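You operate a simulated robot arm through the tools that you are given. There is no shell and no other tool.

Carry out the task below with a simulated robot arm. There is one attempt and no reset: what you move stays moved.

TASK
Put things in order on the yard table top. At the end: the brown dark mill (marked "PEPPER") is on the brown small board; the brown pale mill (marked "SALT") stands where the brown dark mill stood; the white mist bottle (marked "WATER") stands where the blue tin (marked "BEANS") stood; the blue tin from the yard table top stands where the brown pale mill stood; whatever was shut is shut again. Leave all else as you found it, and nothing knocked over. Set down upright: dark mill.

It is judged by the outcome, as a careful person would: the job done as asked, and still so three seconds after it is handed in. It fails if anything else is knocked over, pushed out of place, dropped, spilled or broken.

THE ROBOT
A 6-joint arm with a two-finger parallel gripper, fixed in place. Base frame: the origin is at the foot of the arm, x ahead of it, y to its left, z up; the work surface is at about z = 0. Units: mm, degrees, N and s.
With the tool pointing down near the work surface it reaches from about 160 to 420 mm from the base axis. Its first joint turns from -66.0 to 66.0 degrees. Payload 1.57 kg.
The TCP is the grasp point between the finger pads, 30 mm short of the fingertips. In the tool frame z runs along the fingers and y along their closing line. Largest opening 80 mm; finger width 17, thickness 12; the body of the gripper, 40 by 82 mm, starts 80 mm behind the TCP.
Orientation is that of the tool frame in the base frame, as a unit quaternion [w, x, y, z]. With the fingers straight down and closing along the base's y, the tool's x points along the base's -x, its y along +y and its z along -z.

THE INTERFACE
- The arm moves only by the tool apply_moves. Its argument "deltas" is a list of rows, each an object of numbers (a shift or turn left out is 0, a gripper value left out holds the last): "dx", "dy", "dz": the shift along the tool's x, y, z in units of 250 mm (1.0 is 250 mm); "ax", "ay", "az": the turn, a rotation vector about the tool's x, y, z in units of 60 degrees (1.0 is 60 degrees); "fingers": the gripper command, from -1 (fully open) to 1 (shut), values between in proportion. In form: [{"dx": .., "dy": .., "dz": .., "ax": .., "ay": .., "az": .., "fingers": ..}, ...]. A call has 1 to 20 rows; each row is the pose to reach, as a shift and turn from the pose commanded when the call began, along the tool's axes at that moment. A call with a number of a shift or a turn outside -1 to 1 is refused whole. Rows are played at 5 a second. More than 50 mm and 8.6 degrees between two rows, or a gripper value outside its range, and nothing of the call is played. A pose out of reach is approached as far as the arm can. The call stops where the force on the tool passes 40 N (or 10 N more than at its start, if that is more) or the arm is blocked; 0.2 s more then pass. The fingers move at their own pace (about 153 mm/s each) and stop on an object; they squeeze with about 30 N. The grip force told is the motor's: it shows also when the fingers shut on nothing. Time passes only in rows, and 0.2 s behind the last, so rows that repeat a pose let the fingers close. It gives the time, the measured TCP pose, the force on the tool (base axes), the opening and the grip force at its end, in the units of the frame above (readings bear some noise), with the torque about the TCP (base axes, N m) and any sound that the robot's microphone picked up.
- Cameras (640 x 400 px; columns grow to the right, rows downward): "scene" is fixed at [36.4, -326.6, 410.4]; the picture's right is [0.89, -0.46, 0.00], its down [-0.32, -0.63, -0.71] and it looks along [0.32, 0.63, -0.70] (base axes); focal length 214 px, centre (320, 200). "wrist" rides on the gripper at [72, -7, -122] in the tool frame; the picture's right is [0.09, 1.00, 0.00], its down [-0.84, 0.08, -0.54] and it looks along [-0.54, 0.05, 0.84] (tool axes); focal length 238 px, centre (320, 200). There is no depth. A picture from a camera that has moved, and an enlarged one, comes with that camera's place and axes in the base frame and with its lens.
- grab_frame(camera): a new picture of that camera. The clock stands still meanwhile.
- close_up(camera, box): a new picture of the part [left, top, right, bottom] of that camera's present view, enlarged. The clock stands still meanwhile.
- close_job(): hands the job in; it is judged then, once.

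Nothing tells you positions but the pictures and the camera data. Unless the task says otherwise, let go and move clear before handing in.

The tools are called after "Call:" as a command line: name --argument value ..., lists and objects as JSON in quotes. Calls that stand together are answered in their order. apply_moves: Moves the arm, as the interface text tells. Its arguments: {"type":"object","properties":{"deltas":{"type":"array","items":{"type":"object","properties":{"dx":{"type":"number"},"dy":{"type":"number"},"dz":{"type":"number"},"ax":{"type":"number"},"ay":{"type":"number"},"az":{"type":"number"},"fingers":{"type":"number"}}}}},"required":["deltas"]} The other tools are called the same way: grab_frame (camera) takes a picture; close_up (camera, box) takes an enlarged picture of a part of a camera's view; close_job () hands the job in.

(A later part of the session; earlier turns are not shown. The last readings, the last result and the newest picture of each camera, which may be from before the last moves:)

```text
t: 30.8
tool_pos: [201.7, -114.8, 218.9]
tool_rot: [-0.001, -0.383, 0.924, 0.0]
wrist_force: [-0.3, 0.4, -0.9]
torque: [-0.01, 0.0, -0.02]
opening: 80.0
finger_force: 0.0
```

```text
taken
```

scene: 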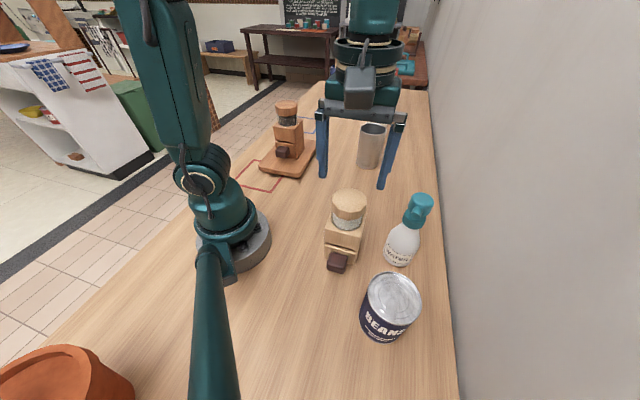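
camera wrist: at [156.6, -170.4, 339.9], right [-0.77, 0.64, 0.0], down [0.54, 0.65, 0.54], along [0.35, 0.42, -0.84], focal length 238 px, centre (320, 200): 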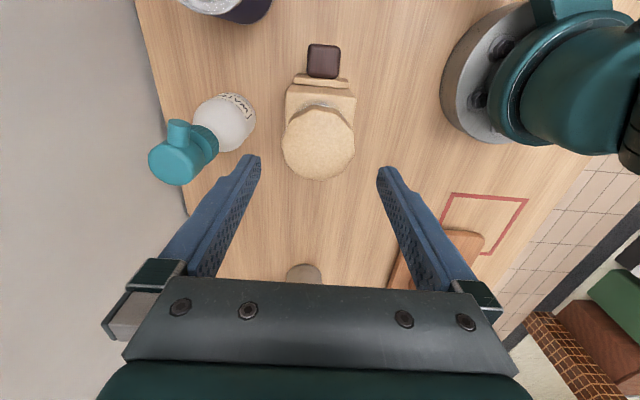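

The salt mill lies nearly under the gripper, slightly to the front, with the bottle clear of the left finger. I'll measure the offset.

Call:
close_up --camera "wrist" --box '[270, 30, 380, 110]'

Call:
close_up --camera "wrist" --box '[130, 0, 390, 200]'

```text
5.00 times, centred on (325, 70) of wrist
camera zoom: at [156.6, -170.4, 339.9], right [-0.77, 0.64, 0.0], down [0.54, 0.65, 0.54], along [0.35, 0.42, -0.84], focal length 1192 px, centre (295, 850)
```

zoom: 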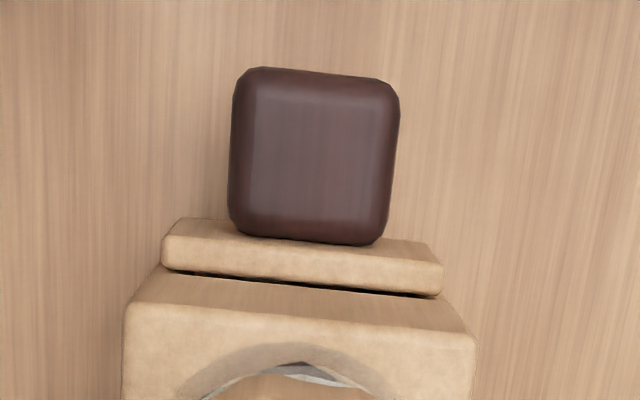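

```text
2.00 times, centred on (260, 100) of wrist
camera zoom: at [156.6, -170.4, 339.9], right [-0.77, 0.64, 0.0], down [0.54, 0.65, 0.54], along [0.35, 0.42, -0.84], focal length 477 px, centre (440, 400)
```

zoom: 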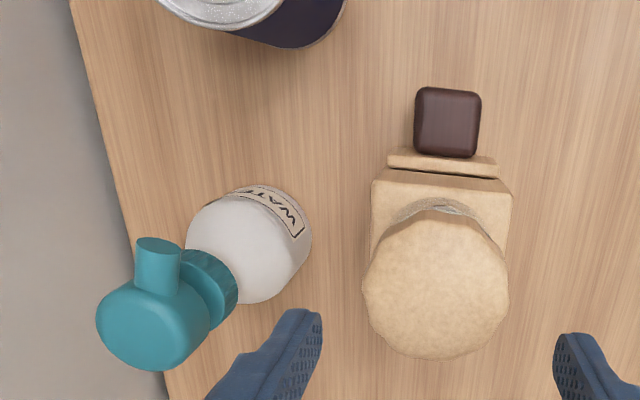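

The offset is about 1.3 mm forward and 2.3 mm to the left. I'll correct and lower to the grip height, checking on the way.

Call:
apply_moves --deltas '[{"dx": 0.005, "dy": -0.009, "dz": 0.08, "fingers": -1}, {"dx": 0.005, "dy": -0.009, "dz": 0.18}, {"dx": 0.005, "dy": -0.009, "dz": 0.28}, {"dx": 0.005, "dy": -0.009, "dz": 0.36}, {"dx": 0.005, "dy": -0.009, "dz": 0.36}]'

Call:
grab_frame --camera "wrist"

Call:
close_up --camera "scene" --box '[280, 120, 440, 290]'

```text
t: 32.0
tool_pos: [201.7, -117.0, 127.6]
tool_rot: [-0.001, -0.383, 0.924, -0.001]
wrist_force: [-0.3, -0.8, 0.7]
torque: [0.02, -0.03, 0.02]
opening: 80.2
finger_force: 0.1
```

```text
taken
camera wrist: at [157.7, -172.8, 248.3], right [-0.77, 0.64, 0.0], down [0.54, 0.65, 0.54], along [0.35, 0.42, -0.84], focal length 238 px, centre (320, 200)
```

wrist: 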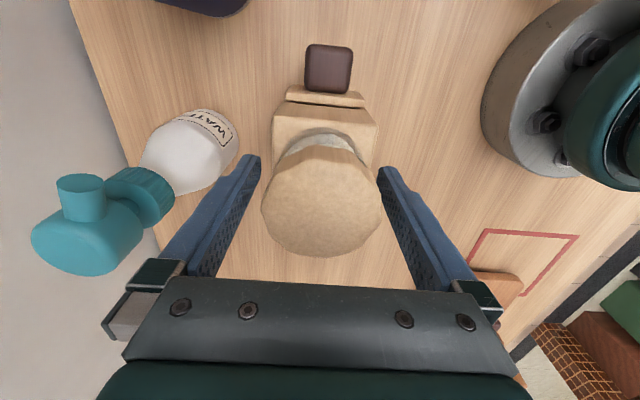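

```text
2.35 times, centred on (360, 205) of scene
camera zoom: at [36.4, -326.6, 410.4], right [0.89, -0.46, 0.0], down [-0.32, -0.63, -0.71], along [0.32, 0.63, -0.7], focal length 505 px, centre (226, 188)
```

zoom: 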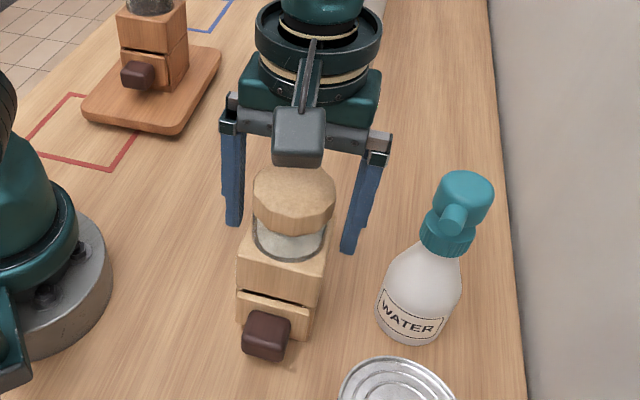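

Same picture as with the pepper mill at this height, so alignment is good. I'll lower the rest of the way with small steps and close.

Call:
apply_moves --deltas '[{"dz": 0.06, "fingers": -1}, {"dz": 0.12}, {"dz": 0.17}, {"dz": 0.19}, {"dz": 0.206}, {"dz": 0.206}]'

Call:
grab_frame --camera "wrist"

```text
t: 33.4
tool_pos: [202.1, -116.5, 77.0]
tool_rot: [-0.001, -0.383, 0.924, -0.001]
wrist_force: [0.0, 0.5, 0.6]
torque: [-0.01, 0.0, 0.0]
opening: 79.9
finger_force: 0.0
```

```text
taken
camera wrist: at [157.8, -173.5, 198.2], right [-0.77, 0.64, 0.0], down [0.54, 0.65, 0.54], along [0.35, 0.42, -0.84], focal length 238 px, centre (320, 200)
```

wrist: 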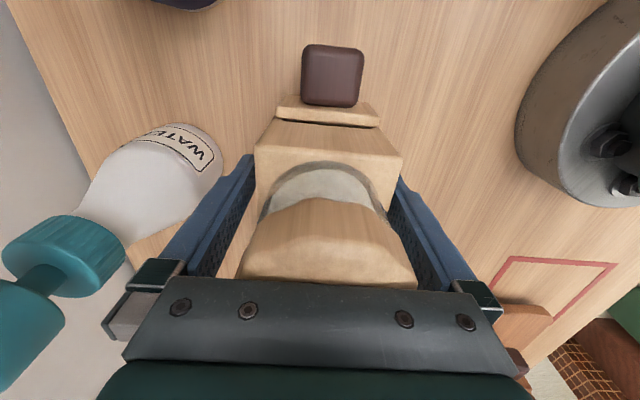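

The fingers are in place around the salt mill's body. Closing, letting it settle, then a slow small lift.

Call:
apply_moves --deltas '[{"fingers": -0.5}, {"fingers": 1}, {"fingers": 1}, {"fingers": 1}, {"fingers": 1}, {"fingers": 1}]'

Call:
apply_moves --deltas '[{"dz": -0.008}, {"dz": -0.016}, {"dz": -0.024}, {"dz": -0.032}, {"dz": -0.04}]'

Call:
grab_frame --camera "wrist"

Call:
close_up --camera "scene" --box '[280, 120, 440, 290]'

```text
t: 34.8
tool_pos: [202.9, -117.3, 75.1]
tool_rot: [-0.001, -0.383, 0.924, 0.0]
wrist_force: [0.3, 0.6, -1.0]
torque: [-0.01, 0.01, 0.02]
opening: 68.1
finger_force: 29.9
```

```text
t: 36.0
tool_pos: [202.8, -116.9, 87.4]
tool_rot: [-0.001, -0.383, 0.924, 0.0]
wrist_force: [-0.1, 0.2, -3.0]
torque: [-0.02, 0.0, -0.03]
opening: 68.0
finger_force: 29.7
```

```text
taken
camera wrist: at [158.0, -173.2, 208.2], right [-0.77, 0.64, 0.0], down [0.54, 0.65, 0.54], along [0.35, 0.42, -0.84], focal length 238 px, centre (320, 200)
```

wrist: 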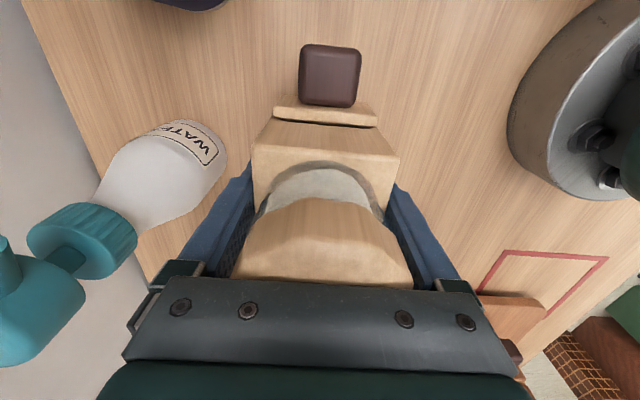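

```text
2.35 times, centred on (360, 205) of scene
camera zoom: at [36.4, -326.6, 410.4], right [0.89, -0.46, 0.0], down [-0.32, -0.63, -0.71], along [0.32, 0.63, -0.7], focal length 505 px, centre (226, 188)
```

zoom: 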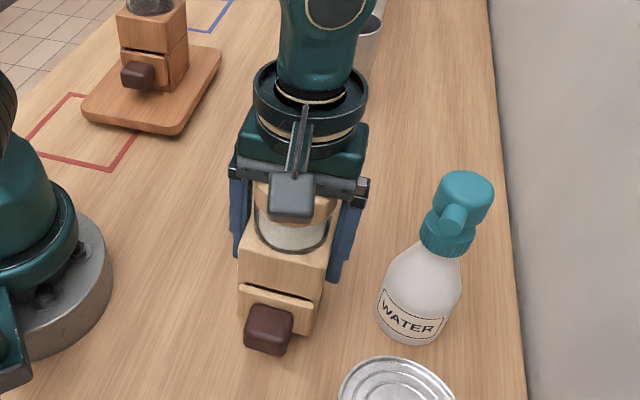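

The salt mill is held firmly with no slip. I'll lift a bit more and carry it slowly along the table to the pepper mill's old place, about 200 mm straight ahead.

Call:
apply_moves --deltas '[{"dz": -0.012}, {"dz": -0.028}, {"dz": -0.044}, {"dz": -0.06}, {"dz": -0.076}, {"dz": -0.092}, {"dz": -0.1}]'

Call:
apply_moves --deltas '[{"dx": -0.012}, {"dx": -0.036}, {"dx": -0.072}, {"dx": -0.112}, {"dx": -0.156}, {"dx": -0.2}, {"dx": -0.244}, {"dx": -0.288}, {"dx": -0.332}, {"dx": -0.376}, {"dx": -0.42}, {"dx": -0.464}, {"dx": -0.508}, {"dx": -0.552}, {"dx": -0.596}, {"dx": -0.64}, {"dx": -0.684}, {"dx": -0.728, "dy": 0.001}, {"dx": -0.768, "dy": 0.002}, {"dx": -0.79, "dy": 0.002}]'

Call:
grab_frame --camera "wrist"

Call:
grab_frame --camera "scene"

```text
t: 37.6
tool_pos: [201.8, -118.4, 112.2]
tool_rot: [-0.001, -0.383, 0.924, 0.0]
wrist_force: [-0.9, 0.6, -3.4]
torque: [0.02, 0.01, -0.03]
opening: 67.9
finger_force: 30.0
```

```text
t: 41.8
tool_pos: [342.3, 22.6, 111.1]
tool_rot: [-0.001, -0.382, 0.924, 0.0]
wrist_force: [0.0, 0.2, -3.2]
torque: [-0.01, -0.02, 0.02]
opening: 67.8
finger_force: 30.5
```

```text
taken
camera wrist: at [297.2, -33.1, 232.6], right [-0.77, 0.64, 0.0], down [0.54, 0.65, 0.54], along [0.35, 0.42, -0.84], focal length 238 px, centre (320, 200)
```

wrist: 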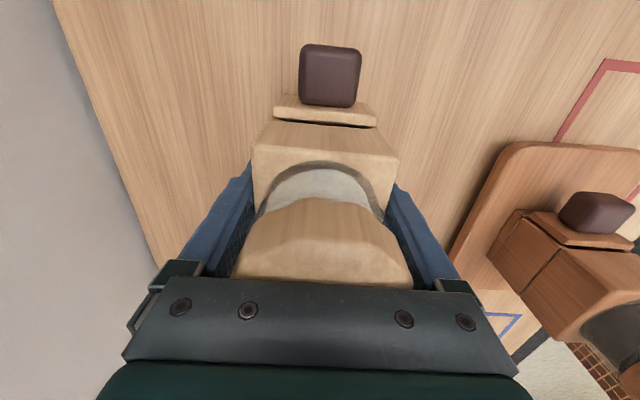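

```text
taken
```

scene: 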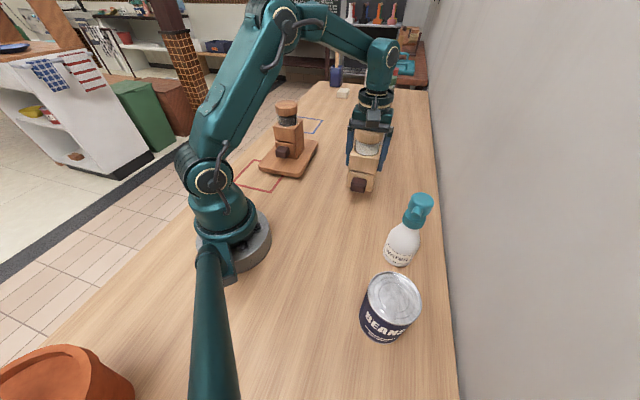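

The salt mill hangs upright about 2 mm short of the old pepper position. I'll correct that and lower it slowly.

Call:
apply_moves --deltas '[{"dx": -0.009, "dy": 0.003}, {"dx": -0.009, "dy": 0.003, "dz": 0.016}, {"dx": -0.009, "dy": 0.003, "dz": 0.034}, {"dx": -0.009, "dy": 0.003, "dz": 0.054}, {"dx": -0.009, "dy": 0.003, "dz": 0.074}, {"dx": -0.009, "dy": 0.003, "dz": 0.094}, {"dx": -0.009, "dy": 0.003, "dz": 0.112}, {"dx": -0.009, "dy": 0.003, "dz": 0.122}]'

Call:
apply_moves --deltas '[{"dz": 0.006}, {"dz": 0.012}]'

Call:
close_up --camera "scene" --box '[310, 60, 450, 210]'

```text
t: 43.6
tool_pos: [342.6, 23.7, 81.4]
tool_rot: [0.0, -0.382, 0.924, -0.001]
wrist_force: [0.2, -0.1, -1.9]
torque: [0.02, 0.03, 0.0]
opening: 67.6
finger_force: 29.7
```

```text
t: 44.2
tool_pos: [342.1, 24.8, 79.1]
tool_rot: [-0.001, -0.382, 0.924, -0.001]
wrist_force: [-0.3, 0.7, -2.4]
torque: [0.0, -0.01, -0.01]
opening: 67.5
finger_force: 29.5
```

```text
2.67 times, centred on (380, 135) of scene
camera zoom: at [36.4, -326.6, 410.4], right [0.89, -0.46, 0.0], down [-0.32, -0.63, -0.71], along [0.32, 0.63, -0.7], focal length 572 px, centre (160, 373)
```

zoom: 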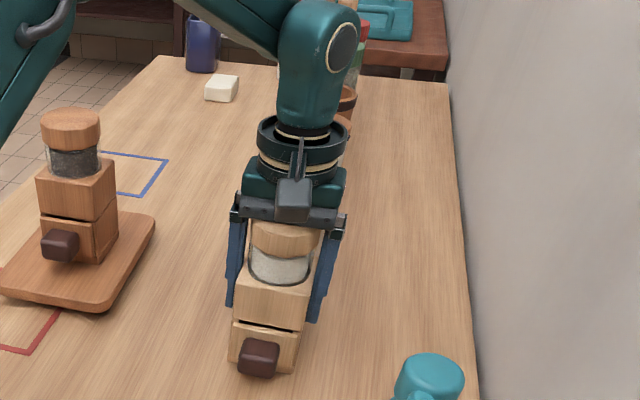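

Still just off the table. I'll go on in about 1 mm steps until contact shows.

Call:
apply_moves --deltas '[{"dz": 0.004}, {"dz": 0.008}]'

Call:
apply_moves --deltas '[{"dz": 0.003}, {"dz": 0.006}]'

```text
t: 44.8
tool_pos: [343.3, 24.5, 77.2]
tool_rot: [-0.001, -0.383, 0.924, 0.0]
wrist_force: [-1.4, 1.7, 1.8]
torque: [-0.05, 0.04, -0.06]
opening: 68.0
finger_force: 29.8
```

```text
t: 45.4
tool_pos: [342.8, 23.6, 76.3]
tool_rot: [0.001, -0.382, 0.924, 0.001]
wrist_force: [-8.8, 1.7, 27.0]
torque: [0.25, 0.38, 0.0]
opening: 67.7
finger_force: 29.5
```

Contact is made; I'll ease off a millimetre, open the fingers and check before rising.

Call:
apply_moves --deltas '[{"dz": -0.005}, {"dz": -0.005, "fingers": 0.6}, {"dz": -0.005, "fingers": -1}, {"dz": -0.005, "fingers": -1}, {"dz": -0.005, "fingers": -1}]'

Call:
grab_frame --camera "wrist"

Call:
close_up --camera "scene" --box '[310, 60, 450, 210]'

```text
t: 46.6
tool_pos: [342.3, 24.1, 76.0]
tool_rot: [0.0, -0.383, 0.924, 0.0]
wrist_force: [-0.6, -0.2, 0.0]
torque: [0.02, 0.01, 0.0]
opening: 79.9
finger_force: 0.0
```

```text
taken
camera wrist: at [298.2, -31.5, 197.6], right [-0.77, 0.64, 0.0], down [0.54, 0.65, 0.54], along [0.35, 0.42, -0.84], focal length 238 px, centre (320, 200)
```

wrist: 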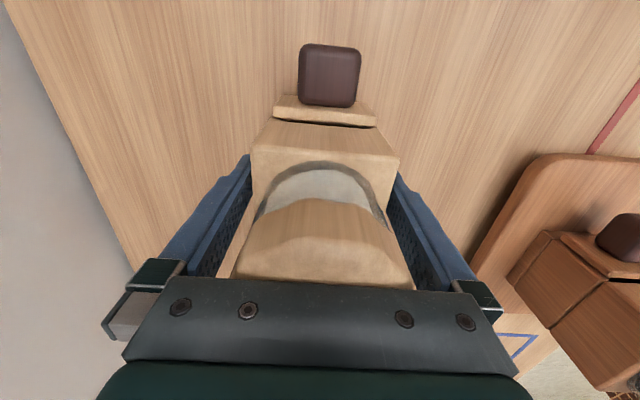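

```text
2.67 times, centred on (380, 135) of scene
camera zoom: at [36.4, -326.6, 410.4], right [0.89, -0.46, 0.0], down [-0.32, -0.63, -0.71], along [0.32, 0.63, -0.7], focal length 572 px, centre (160, 373)
```

zoom: 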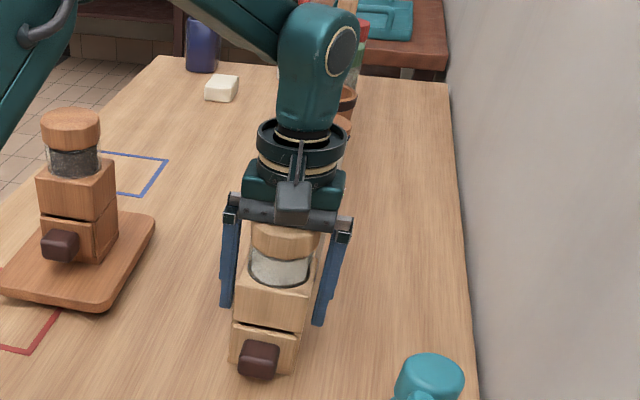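

The salt mill now stands exactly where the pepper mill did, and it's released. I'll rise straight up and travel above the tin at about (180, −269).

Call:
apply_moves --deltas '[{"dz": -0.04, "fingers": -1}, {"dz": -0.12}, {"dz": -0.22}, {"dz": -0.32}, {"dz": -0.42}, {"dz": -0.52}, {"dz": -0.576}]'

Call:
close_up --camera "scene" --box '[310, 60, 450, 210]'

Call:
apply_moves --deltas '[{"dx": 0.09, "dy": -0.026}, {"dx": 0.19, "dy": -0.054}, {"dx": 0.29, "dy": -0.083}, {"dx": 0.39, "dy": -0.112}, {"dx": 0.49, "dy": -0.14}, {"dx": 0.59, "dy": -0.169}, {"dx": 0.68, "dy": -0.194}]'

Call:
apply_moves --deltas '[{"dx": 0.1, "dy": -0.029}, {"dx": 0.2, "dy": -0.058}, {"dx": 0.3, "dy": -0.087}, {"dx": 0.4, "dy": -0.116}, {"dx": 0.5, "dy": -0.145}, {"dx": 0.58, "dy": -0.168}, {"dx": 0.611, "dy": -0.175}]'

Call:
grab_frame --camera "wrist"

Call:
grab_frame --camera "scene"

```text
t: 48.2
tool_pos: [342.1, 23.0, 220.0]
tool_rot: [-0.001, -0.383, 0.924, 0.0]
wrist_force: [-0.7, -0.4, 0.3]
torque: [-0.03, 0.01, 0.01]
opening: 80.0
finger_force: 0.0
```

```text
2.67 times, centred on (380, 135) of scene
camera zoom: at [36.4, -326.6, 410.4], right [0.89, -0.46, 0.0], down [-0.32, -0.63, -0.71], along [0.32, 0.63, -0.7], focal length 572 px, centre (160, 373)
```

zoom: 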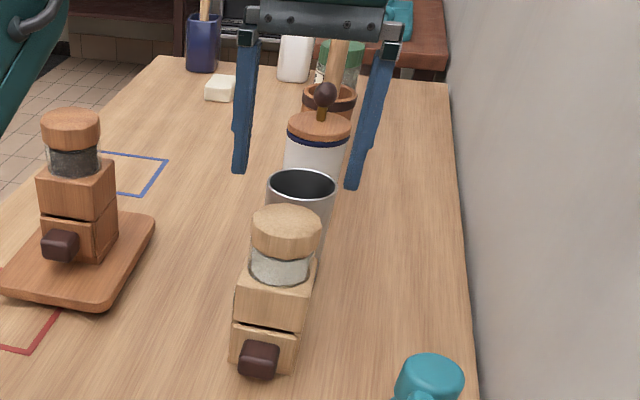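

```text
t: 49.8
tool_pos: [256.7, -130.2, 219.2]
tool_rot: [-0.001, -0.383, 0.924, 0.0]
wrist_force: [0.0, 0.5, 0.3]
torque: [0.01, -0.01, 0.01]
opening: 80.0
finger_force: 0.0
```

```text
t: 51.4
tool_pos: [178.8, -270.3, 220.5]
tool_rot: [0.0, -0.383, 0.924, 0.0]
wrist_force: [-0.3, -0.1, -1.6]
torque: [0.0, 0.01, -0.01]
opening: 80.1
finger_force: 0.1
```

```text
taken
camera wrist: at [135.0, -325.5, 341.9], right [-0.77, 0.64, 0.0], down [0.54, 0.65, 0.54], along [0.34, 0.42, -0.84], focal length 238 px, centre (320, 200)
```

wrist: 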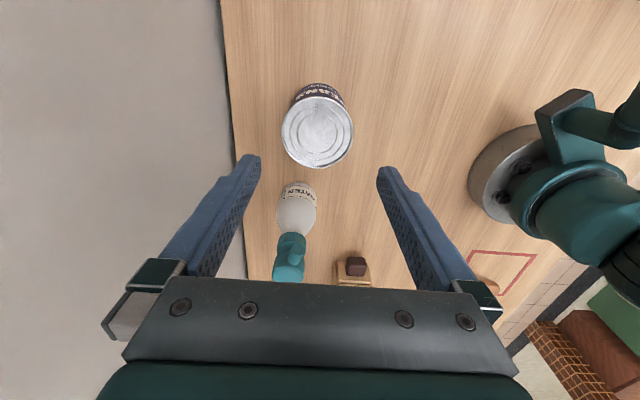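

```text
taken
```

scene: 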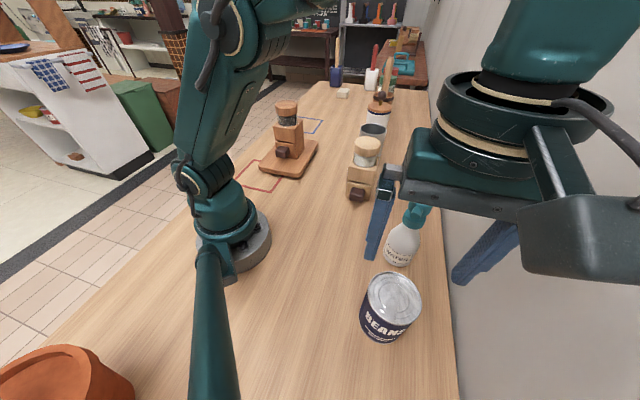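

The tin is nearly under the gripper and the orientation is reachable here. I'll enlarge it to measure its diameter and centre.

Call:
close_up --camera "wrist" --box '[260, 70, 380, 180]'

Call:
close_up --camera "scene" --box '[340, 250, 440, 360]'

```text
3.64 times, centred on (320, 125) of wrist
camera zoom: at [135.0, -325.5, 341.9], right [-0.77, 0.64, 0.0], down [0.54, 0.65, 0.54], along [0.34, 0.42, -0.84], focal length 867 px, centre (320, 473)
```

zoom: 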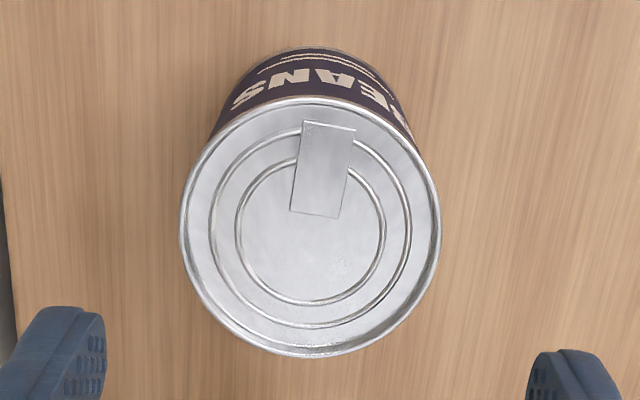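

```text
3.64 times, centred on (390, 305) of scene
camera zoom: at [36.4, -326.6, 410.4], right [0.89, -0.46, 0.0], down [-0.32, -0.63, -0.71], along [0.32, 0.63, -0.7], focal length 780 px, centre (66, -182)
```

zoom: 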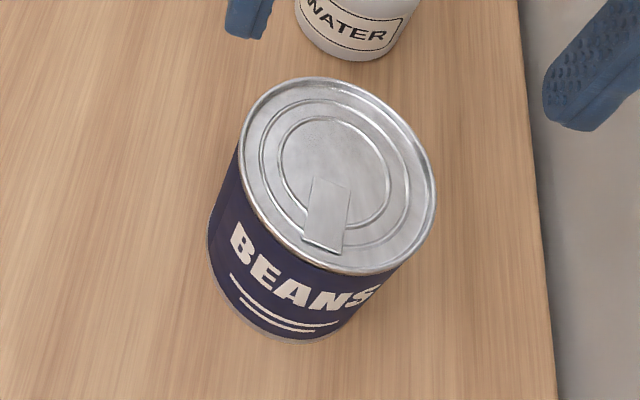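

The tin is about 72 mm across, 106 mm tall, centred at (181, −272), so it fits with about 4 mm each side. I'll shift 3 mm and lower to just above its lid to check.

Call:
apply_moves --deltas '[{"dy": -0.012, "dz": 0.07, "fingers": -1}, {"dy": -0.012, "dz": 0.15}, {"dy": -0.012, "dz": 0.23}, {"dy": -0.012, "dz": 0.295}, {"dy": -0.012, "dz": 0.295}]'

Call:
grab_frame --camera "wrist"

Call:
close_up --camera "wrist" --box '[230, 50, 410, 210]'

Call:
grab_frame --camera "scene"

```text
t: 52.6
tool_pos: [182.7, -272.7, 147.4]
tool_rot: [-0.001, -0.383, 0.924, -0.001]
wrist_force: [0.9, 0.6, -0.1]
torque: [0.01, 0.04, -0.02]
opening: 80.1
finger_force: 0.0
```

```text
taken
camera wrist: at [138.1, -328.3, 267.8], right [-0.77, 0.64, 0.0], down [0.54, 0.65, 0.54], along [0.35, 0.42, -0.84], focal length 238 px, centre (320, 200)
```

wrist: 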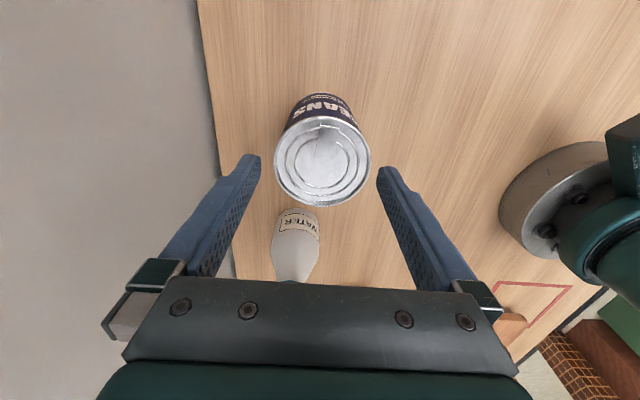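

```text
2.50 times, centred on (320, 130) of wrist
camera zoom: at [138.1, -328.3, 267.8], right [-0.77, 0.64, 0.0], down [0.54, 0.65, 0.54], along [0.35, 0.42, -0.84], focal length 596 px, centre (320, 375)
```

zoom: 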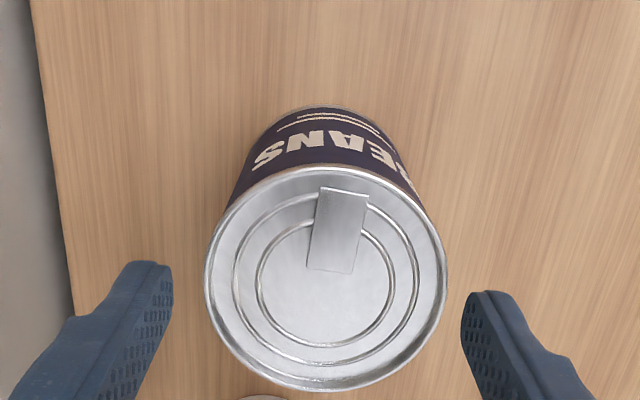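

```text
taken
```

scene: 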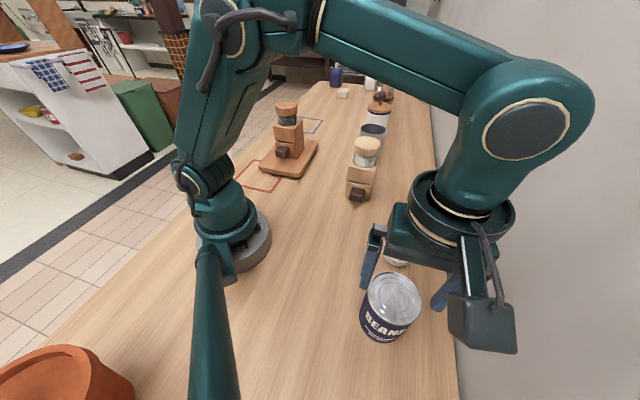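

The tin is about 1.5 mm right of centre; I'll correct it and lower until the fingertips just pass the lid, then look.

Call:
apply_moves --deltas '[{"dx": 0.004, "dy": 0.0056, "dz": 0.0, "fingers": -1}, {"dx": 0.004, "dy": 0.0056, "dz": 0.04}, {"dx": 0.004, "dy": 0.0056, "dz": 0.09}, {"dx": 0.004, "dy": 0.0056, "dz": 0.12}]'

Call:
close_up --camera "wrist" --box '[210, 80, 430, 290]'

Call:
close_up --camera "scene" --box '[330, 200, 500, 370]'

```text
t: 53.6
tool_pos: [182.2, -272.0, 115.4]
tool_rot: [0.0, -0.383, 0.924, 0.0]
wrist_force: [0.5, -0.2, -0.4]
torque: [-0.02, -0.01, -0.01]
opening: 80.0
finger_force: 0.1
```

```text
1.90 times, centred on (320, 185) of wrist
camera zoom: at [136.4, -327.5, 237.3], right [-0.77, 0.64, 0.0], down [0.54, 0.65, 0.54], along [0.35, 0.42, -0.84], focal length 454 px, centre (320, 229)
```

zoom: 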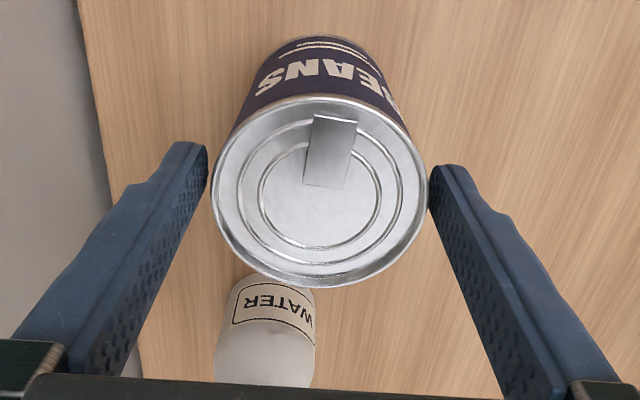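

```text
2.35 times, centred on (415, 285) of scene
camera zoom: at [36.4, -326.6, 410.4], right [0.89, -0.46, 0.0], down [-0.32, -0.63, -0.71], along [0.32, 0.63, -0.7], focal length 505 px, centre (96, 0)
```

zoom: 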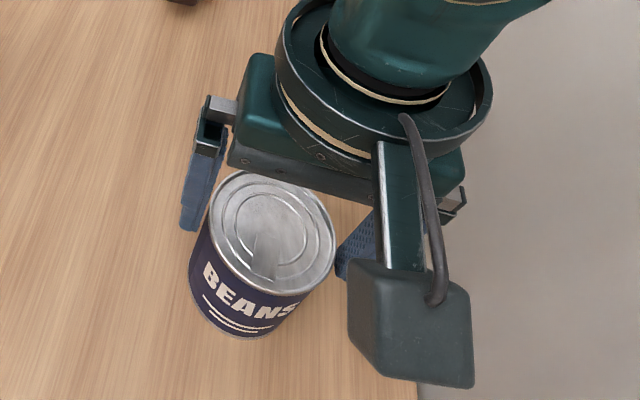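

The tin is now centred between the fingers. I'll lower the rest of the way and close.

Call:
apply_moves --deltas '[{"dx": 0.006, "dz": 0.05, "fingers": -1}, {"dx": 0.006, "dz": 0.1}, {"dx": 0.006, "dz": 0.15}, {"dx": 0.006, "dz": 0.2}, {"dx": 0.006, "dz": 0.228}, {"dx": 0.006, "dz": 0.228}]'

Call:
grab_frame --camera "wrist"

Call:
grab_frame --camera "scene"

```text
t: 55.0
tool_pos: [179.6, -272.8, 58.6]
tool_rot: [-0.001, -0.382, 0.924, 0.0]
wrist_force: [0.6, 0.8, 0.1]
torque: [0.0, -0.01, -0.01]
opening: 80.0
finger_force: 0.1
```

```text
taken
camera wrist: at [134.6, -328.3, 180.4], right [-0.77, 0.64, 0.0], down [0.54, 0.65, 0.54], along [0.35, 0.42, -0.84], focal length 238 px, centre (320, 200)
```

wrist: 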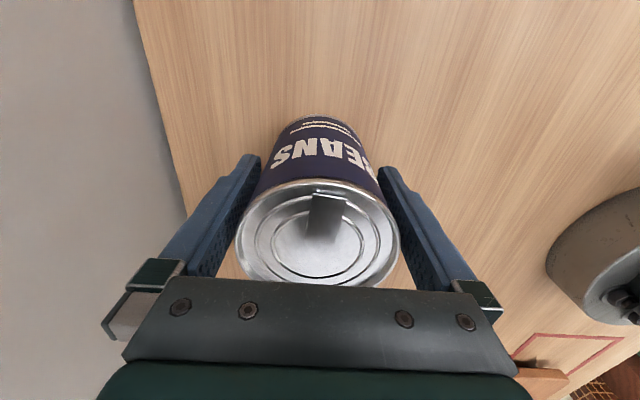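

```text
taken
```

scene: 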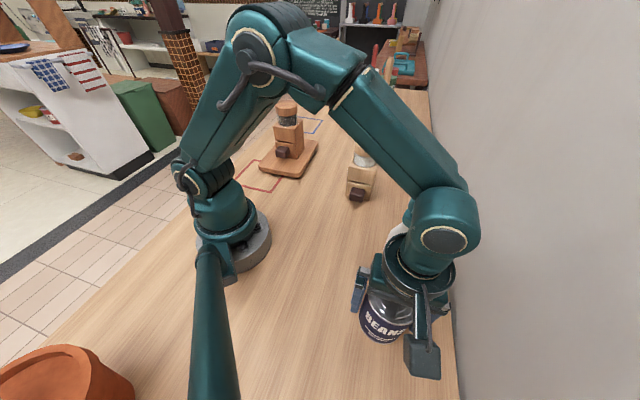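

The fingers are around the tin and nothing is touched. Closing, settling, then a slow test lift.

Call:
apply_moves --deltas '[{"fingers": -0.6}, {"fingers": 0}, {"fingers": 1}, {"fingers": 1}, {"fingers": 1}, {"fingers": 1}]'

Call:
grab_frame --camera "wrist"

Call:
apply_moves --deltas '[{"dz": -0.006}, {"dz": -0.012}, {"dz": -0.018}, {"dz": -0.024}, {"dz": -0.03}, {"dz": -0.036}]'

Call:
grab_frame --camera "wrist"

```text
t: 56.4
tool_pos: [179.5, -273.1, 59.7]
tool_rot: [-0.001, -0.383, 0.924, 0.001]
wrist_force: [0.8, 0.5, -0.4]
torque: [-0.05, -0.02, 0.03]
opening: 73.1
finger_force: 30.5
```

```text
taken
camera wrist: at [134.6, -328.2, 180.4], right [-0.77, 0.64, 0.0], down [0.54, 0.65, 0.54], along [0.34, 0.42, -0.84], focal length 238 px, centre (320, 200)
```

wrist: 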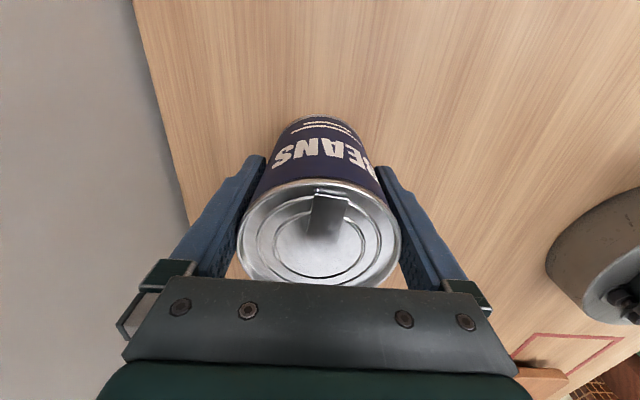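

```text
t: 57.8
tool_pos: [179.2, -272.6, 68.6]
tool_rot: [-0.001, -0.382, 0.924, -0.001]
wrist_force: [0.3, 0.3, -3.2]
torque: [-0.02, 0.01, 0.02]
opening: 73.1
finger_force: 30.0
```

```text
taken
camera wrist: at [135.0, -328.0, 190.2], right [-0.77, 0.64, 0.0], down [0.54, 0.65, 0.54], along [0.35, 0.42, -0.84], focal length 238 px, centre (320, 200)
```

wrist: 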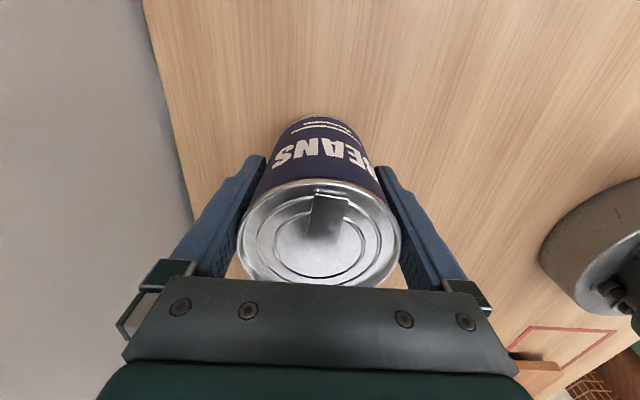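

The tin is held firmly with no slip. I'll lift a little more and carry it slowly to the salt mill's old place at (203, −116).

Call:
apply_moves --deltas '[{"dz": -0.01}, {"dz": -0.024}, {"dz": -0.04}, {"dz": -0.056}, {"dz": -0.064}]'

Call:
apply_moves --deltas '[{"dx": -0.008, "dy": 0.006}, {"dx": -0.024, "dy": 0.018}, {"dx": -0.05, "dy": 0.037}, {"dx": -0.082, "dy": 0.061}, {"dx": -0.116, "dy": 0.086}, {"dx": -0.15, "dy": 0.111}, {"dx": -0.184, "dy": 0.136}, {"dx": -0.218, "dy": 0.161}, {"dx": -0.252, "dy": 0.186}, {"dx": -0.286, "dy": 0.211}, {"dx": -0.32, "dy": 0.236}, {"dx": -0.354, "dy": 0.261}, {"dx": -0.388, "dy": 0.287}, {"dx": -0.422, "dy": 0.312}, {"dx": -0.456, "dy": 0.337}, {"dx": -0.484, "dy": 0.357}, {"dx": -0.5, "dy": 0.369}, {"dx": -0.508, "dy": 0.375}, {"dx": -0.509, "dy": 0.376}]'

Call:
grab_frame --camera "wrist"

Call:
grab_frame --camera "scene"

```text
t: 59.0
tool_pos: [178.6, -270.4, 83.8]
tool_rot: [-0.001, -0.382, 0.924, 0.0]
wrist_force: [-0.1, -0.3, -4.4]
torque: [0.0, 0.04, -0.02]
opening: 73.2
finger_force: 30.0
```

```text
t: 63.0
tool_pos: [203.6, -114.9, 85.0]
tool_rot: [0.0, -0.383, 0.924, -0.001]
wrist_force: [0.3, 0.1, -4.5]
torque: [-0.04, 0.07, 0.01]
opening: 73.0
finger_force: 30.0
```

```text
taken
camera wrist: at [158.2, -171.3, 205.9], right [-0.77, 0.64, 0.0], down [0.54, 0.65, 0.54], along [0.35, 0.42, -0.84], focal length 238 px, centre (320, 200)
```

wrist: 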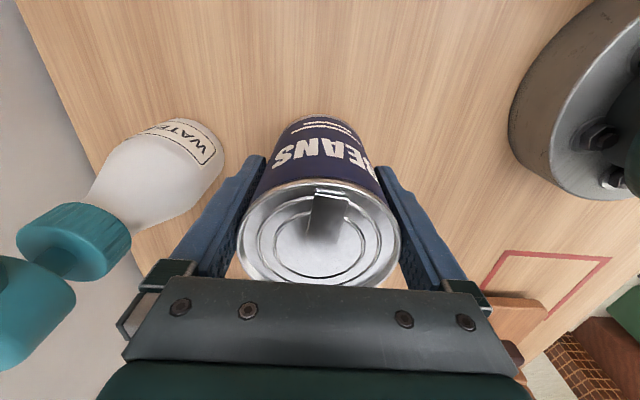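

```text
taken
```

scene: 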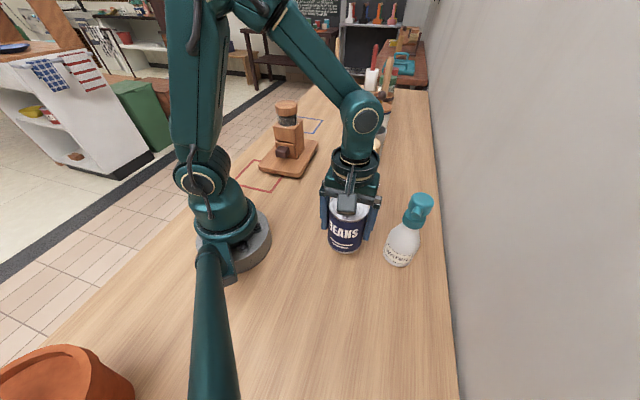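

The tin hangs upright at the salt mill's old place. I'll make a sub-millimetre correction and lower it slowly to contact.

Call:
apply_moves --deltas '[{"dx": 0.002, "dy": -0.003}, {"dx": 0.002, "dy": -0.003, "dz": 0.016}, {"dx": 0.002, "dy": -0.003, "dz": 0.034}, {"dx": 0.002, "dy": -0.003, "dz": 0.052}, {"dx": 0.002, "dy": -0.003, "dz": 0.07}, {"dx": 0.002, "dy": -0.003, "dz": 0.084}, {"dx": 0.002, "dy": -0.003, "dz": 0.09}]'

Call:
apply_moves --deltas '[{"dz": 0.004}, {"dz": 0.008}]'

```text
t: 64.6
tool_pos: [203.7, -116.7, 62.1]
tool_rot: [0.0, -0.382, 0.924, 0.0]
wrist_force: [-0.2, -1.3, -3.2]
torque: [-0.06, 0.02, -0.01]
opening: 73.1
finger_force: 29.8
```

```text
t: 65.2
tool_pos: [202.3, -117.2, 60.3]
tool_rot: [0.0, -0.383, 0.924, 0.0]
wrist_force: [0.5, 0.5, -4.0]
torque: [0.0, 0.02, 0.02]
opening: 73.1
finger_force: 30.2
```

Call:
apply_moves --deltas '[{"dz": 0.004}]'

Call:
apply_moves --deltas '[{"dz": 0.004}]'

```text
t: 65.6
tool_pos: [203.1, -117.1, 59.3]
tool_rot: [0.0, -0.383, 0.924, 0.0]
wrist_force: [1.1, -0.2, -3.6]
torque: [-0.05, 0.0, -0.02]
opening: 72.9
finger_force: 30.3
```

```text
t: 66.0
tool_pos: [203.0, -117.0, 59.7]
tool_rot: [0.0, -0.382, 0.924, 0.0]
wrist_force: [2.0, 2.9, 16.8]
torque: [0.41, 0.51, -0.08]
opening: 73.1
finger_force: 30.5
```

The tin has touched the table (about 17 N). I'll ease up slightly, open the fingers and check before rising.

Call:
apply_moves --deltas '[{"dz": -0.003}, {"dz": -0.003, "fingers": 0.7}, {"dz": -0.003, "fingers": -1}, {"dz": -0.003, "fingers": -1}, {"dz": -0.003, "fingers": -1}]'

Call:
grab_frame --camera "wrist"

Call:
apply_moves --deltas '[{"dz": -0.03, "fingers": -1}, {"dz": -0.08}, {"dz": -0.16}, {"dz": -0.26}, {"dz": -0.36}, {"dz": -0.46}, {"dz": -0.56}, {"dz": -0.64}]'

Call:
grab_frame --camera "wrist"

Call:
grab_frame --camera "scene"

```text
t: 67.2
tool_pos: [202.3, -117.7, 58.8]
tool_rot: [-0.001, -0.383, 0.924, 0.0]
wrist_force: [0.8, -0.9, 0.2]
torque: [-0.01, 0.01, -0.01]
opening: 80.0
finger_force: 0.0
```

```text
taken
camera wrist: at [157.9, -172.8, 180.3], right [-0.77, 0.64, 0.0], down [0.54, 0.65, 0.54], along [0.35, 0.42, -0.84], focal length 238 px, centre (320, 200)
```

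wrist: 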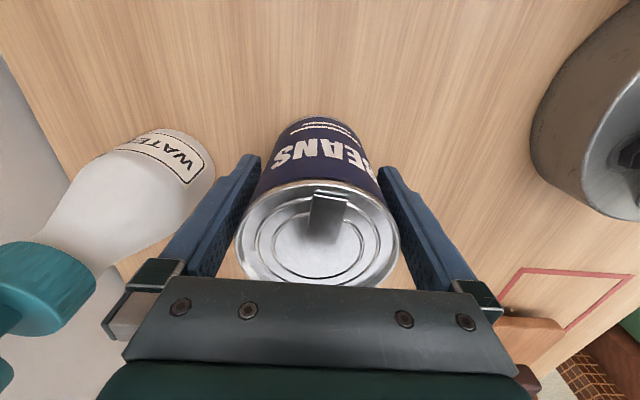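

```text
t: 69.0
tool_pos: [204.1, -117.7, 217.7]
tool_rot: [-0.001, -0.383, 0.924, 0.0]
wrist_force: [0.4, -0.9, 0.1]
torque: [-0.04, 0.0, -0.02]
opening: 79.7
finger_force: 0.1
```

```text
taken
camera wrist: at [158.5, -173.2, 339.7], right [-0.77, 0.64, 0.0], down [0.54, 0.65, 0.54], along [0.34, 0.42, -0.84], focal length 238 px, centre (320, 200)
```

wrist: 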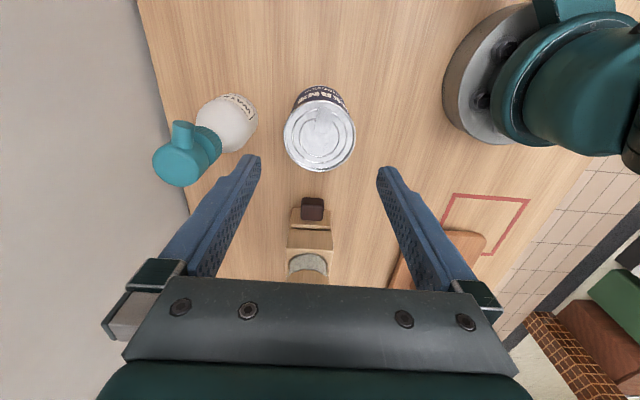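

```text
taken
```

scene: 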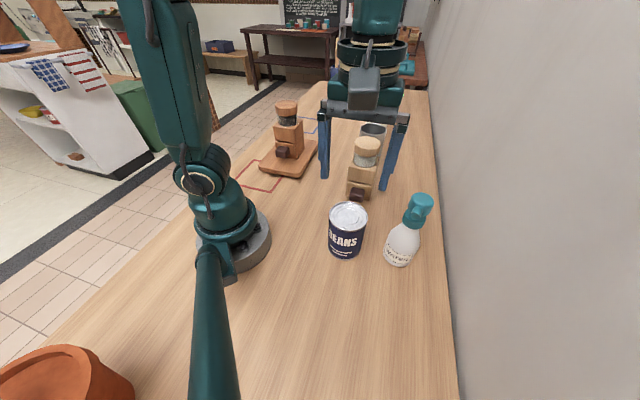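

The tin stands where the salt mill was. Now the mist bottle, which looks about 175 mm tall, so I'll rise higher and take a good look at it from the front.

Call:
apply_moves --deltas '[{"dz": -0.08}, {"dz": -0.16}, {"dx": 0.04, "dy": -0.07, "dz": -0.16}, {"dx": 0.08, "dy": -0.15, "dz": -0.16}, {"dx": 0.12, "dy": -0.23, "dz": -0.16}, {"dx": 0.16, "dy": -0.31, "dz": -0.16}, {"dx": 0.2, "dy": -0.39, "dz": -0.16}, {"dx": 0.24, "dy": -0.458, "dz": -0.16}, {"dx": 0.24, "dy": -0.458, "dz": -0.16}]'

Call:
grab_frame --camera "wrist"

Call:
close_up --camera "scene" --box '[370, 180, 450, 280]'

```text
t: 71.0
tool_pos: [233.0, -234.1, 252.5]
tool_rot: [-0.001, -0.383, 0.924, -0.001]
wrist_force: [-0.2, -0.2, 0.0]
torque: [-0.01, -0.03, 0.01]
opening: 80.0
finger_force: 0.1
out of reach, approached as far as the arm can: row 8, 9
```

```text
taken
camera wrist: at [188.6, -290.2, 374.9], right [-0.77, 0.64, 0.0], down [0.54, 0.65, 0.54], along [0.35, 0.42, -0.84], focal length 238 px, centre (320, 200)
```

wrist: 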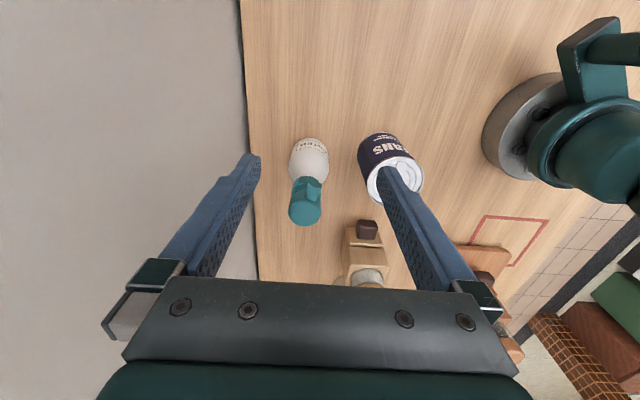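

```text
4.00 times, centred on (410, 230) of scene
camera zoom: at [36.4, -326.6, 410.4], right [0.89, -0.46, 0.0], down [-0.32, -0.63, -0.71], along [0.32, 0.63, -0.7], focal length 858 px, centre (-40, 80)
```

zoom: 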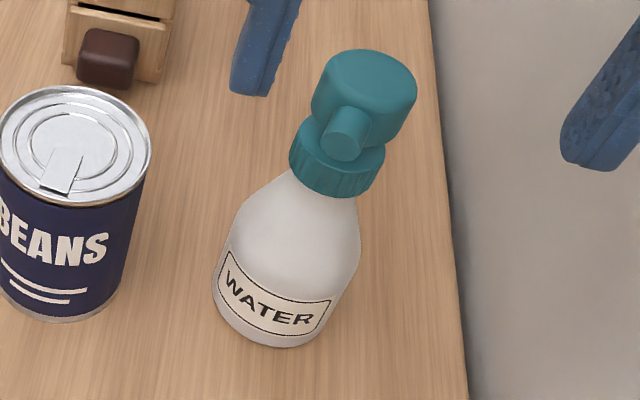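

The arm is at its reach limit up here but the view is good. I'll enlarge the bottle to measure its height and shape.

Call:
close_up --camera "wrist" --box '[260, 120, 360, 240]'

```text
3.33 times, centred on (310, 180) of wrist
camera zoom: at [188.6, -290.2, 374.9], right [-0.77, 0.64, 0.0], down [0.54, 0.65, 0.54], along [0.35, 0.42, -0.84], focal length 794 px, centre (353, 267)
```

zoom: 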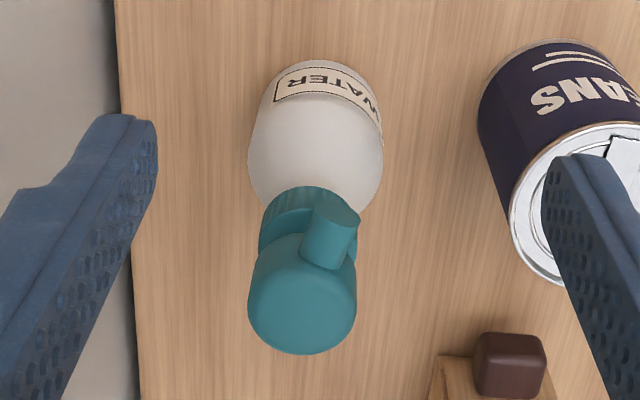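

The bottle is about 164 mm tall and 57 mm wide at the body, with a shoulder starting near z≈63 and a ribbed collar about 42 mm wide at z≈98–122; its centre is about (299, −184). The palm would hit the head if I gripped the body from above, so I'll plan to grip the collar; first I'll come back within reach.

Call:
apply_moves --deltas '[{"dz": 0.05}, {"dz": 0.1}, {"dz": 0.16}, {"dz": 0.16}]'

Call:
grab_frame --camera "wrist"

Call:
close_up --camera "wrist" --box '[260, 120, 360, 240]'

```text
t: 72.0
tool_pos: [233.3, -234.5, 214.2]
tool_rot: [-0.001, -0.383, 0.924, -0.001]
wrist_force: [-0.1, 0.3, 0.2]
torque: [0.0, 0.02, 0.0]
opening: 80.0
finger_force: 0.0
```

```text
taken
camera wrist: at [188.6, -289.9, 335.4], right [-0.77, 0.64, 0.0], down [0.54, 0.65, 0.54], along [0.35, 0.42, -0.84], focal length 238 px, centre (320, 200)
```

wrist: 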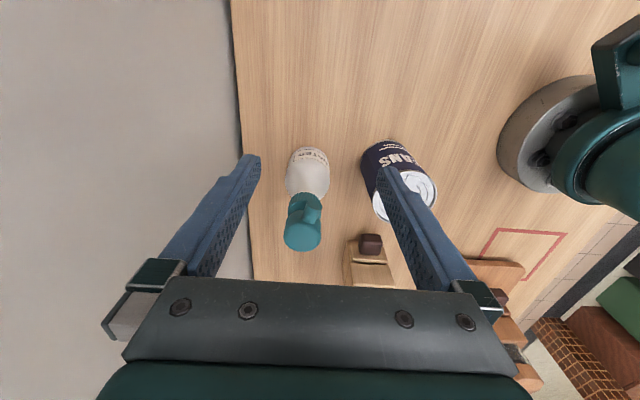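

```text
3.33 times, centred on (310, 180) of wrist
camera zoom: at [188.6, -289.9, 335.4], right [-0.77, 0.64, 0.0], down [0.54, 0.65, 0.54], along [0.35, 0.42, -0.84], focal length 794 px, centre (353, 267)
```

zoom: 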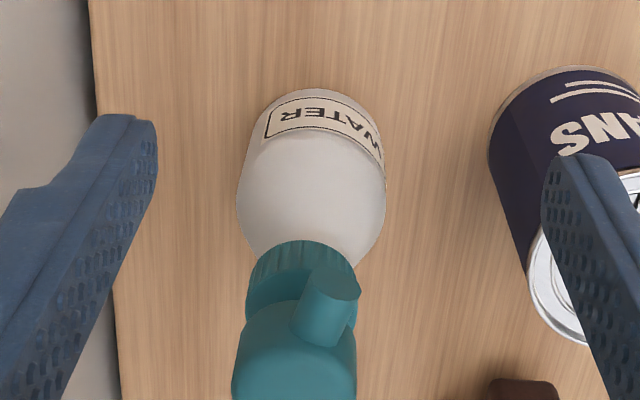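

I'm back within reach. The bottle's axis is about 78 mm ahead and 11 mm to the left; I'll move above it, fingertips clear of the head, and check.

Call:
apply_moves --deltas '[{"dx": -0.06, "dy": -0.008}, {"dx": -0.12, "dy": -0.016}, {"dx": -0.18, "dy": -0.024}, {"dx": -0.24, "dy": -0.032}, {"dx": -0.29, "dy": -0.04}, {"dx": -0.312, "dy": -0.043}, {"dx": -0.312, "dy": -0.043}]'

Call:
grab_frame --camera "wrist"

Call:
close_up --camera "wrist" --box '[230, 60, 410, 220]'

Call:
grab_frame --camera "scene"

```text
t: 73.6
tool_pos: [296.9, -186.0, 211.9]
tool_rot: [0.0, -0.383, 0.924, 0.0]
wrist_force: [0.2, 0.6, 0.5]
torque: [0.01, 0.01, -0.02]
opening: 80.0
finger_force: 0.1
```

```text
taken
camera wrist: at [251.7, -242.1, 334.7], right [-0.77, 0.64, 0.0], down [0.54, 0.65, 0.54], along [0.35, 0.42, -0.84], focal length 238 px, centre (320, 200)
```

wrist: 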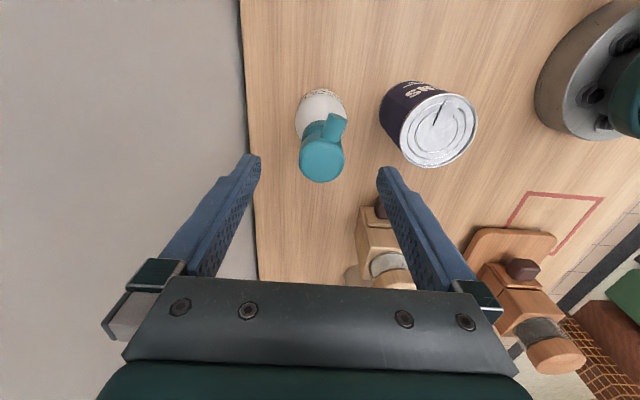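

```text
2.50 times, centred on (320, 140) of wrist
camera zoom: at [251.7, -242.1, 334.7], right [-0.77, 0.64, 0.0], down [0.54, 0.65, 0.54], along [0.35, 0.42, -0.84], focal length 596 px, centre (320, 350)
```

zoom: 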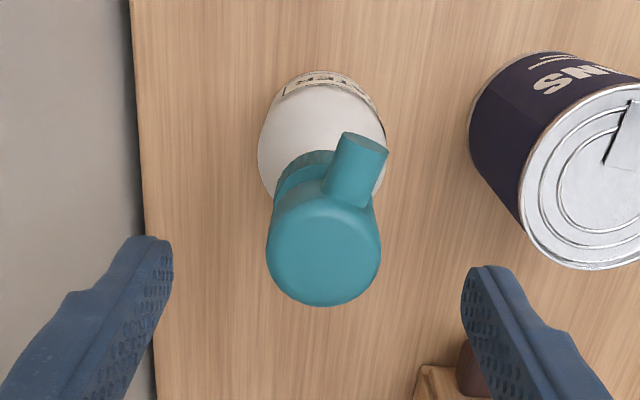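

```text
taken
```

scene: 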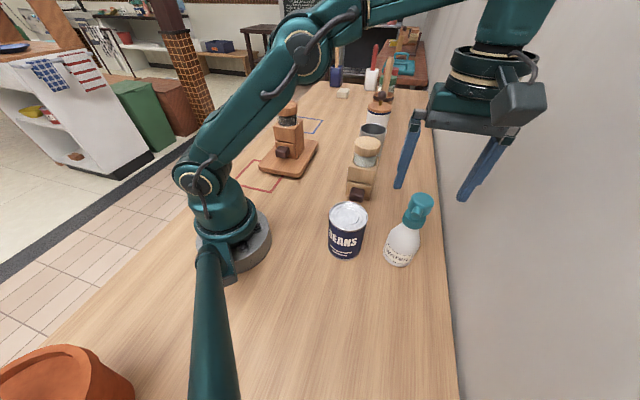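

Only about 1 mm off centre. I'll lower so the fingertips sit beside the collar (TCP about 130) and look from the side before closing.

Call:
apply_moves --deltas '[{"dx": -0.005, "dy": 0.001, "dz": 0.06, "fingers": -1}, {"dx": -0.005, "dy": 0.001, "dz": 0.13}, {"dx": -0.005, "dy": 0.001, "dz": 0.2}, {"dx": -0.005, "dy": 0.001, "dz": 0.27}, {"dx": -0.005, "dy": 0.001, "dz": 0.33}, {"dx": -0.005, "dy": 0.001, "dz": 0.33}]'

Call:
grab_frame --camera "wrist"

Call:
close_up --camera "scene" --box '[350, 140, 490, 280]'

```text
t: 75.0
tool_pos: [298.4, -184.9, 130.6]
tool_rot: [-0.001, -0.383, 0.924, 0.0]
wrist_force: [-0.2, -0.3, 0.0]
torque: [0.04, 0.0, -0.01]
opening: 80.2
finger_force: 0.1
```

```text
taken
camera wrist: at [254.1, -240.8, 252.3], right [-0.77, 0.64, 0.0], down [0.54, 0.65, 0.54], along [0.35, 0.42, -0.84], focal length 238 px, centre (320, 200)
```

wrist: 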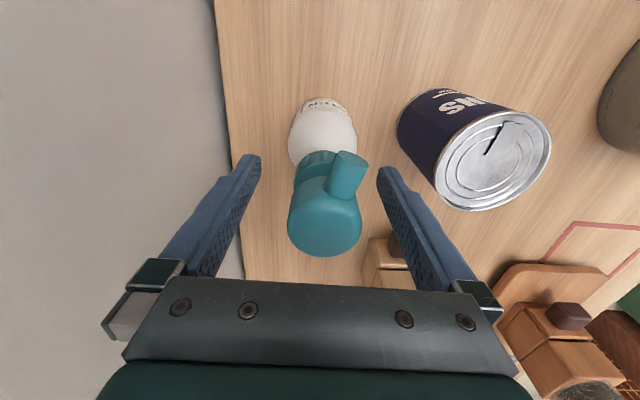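

```text
2.86 times, centred on (420, 210) of scene
camera zoom: at [36.4, -326.6, 410.4], right [0.89, -0.46, 0.0], down [-0.32, -0.63, -0.71], along [0.32, 0.63, -0.7], focal length 613 px, centre (34, 171)
```

zoom: 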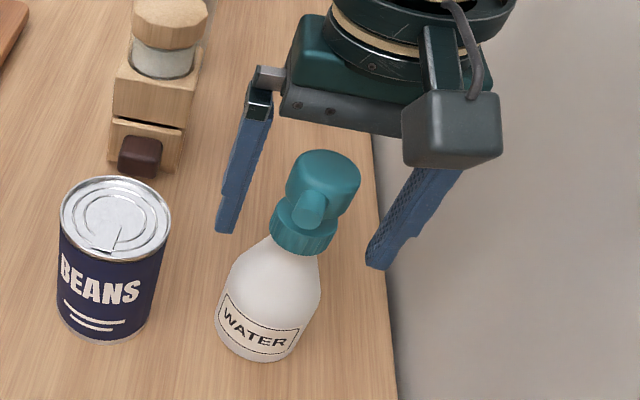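

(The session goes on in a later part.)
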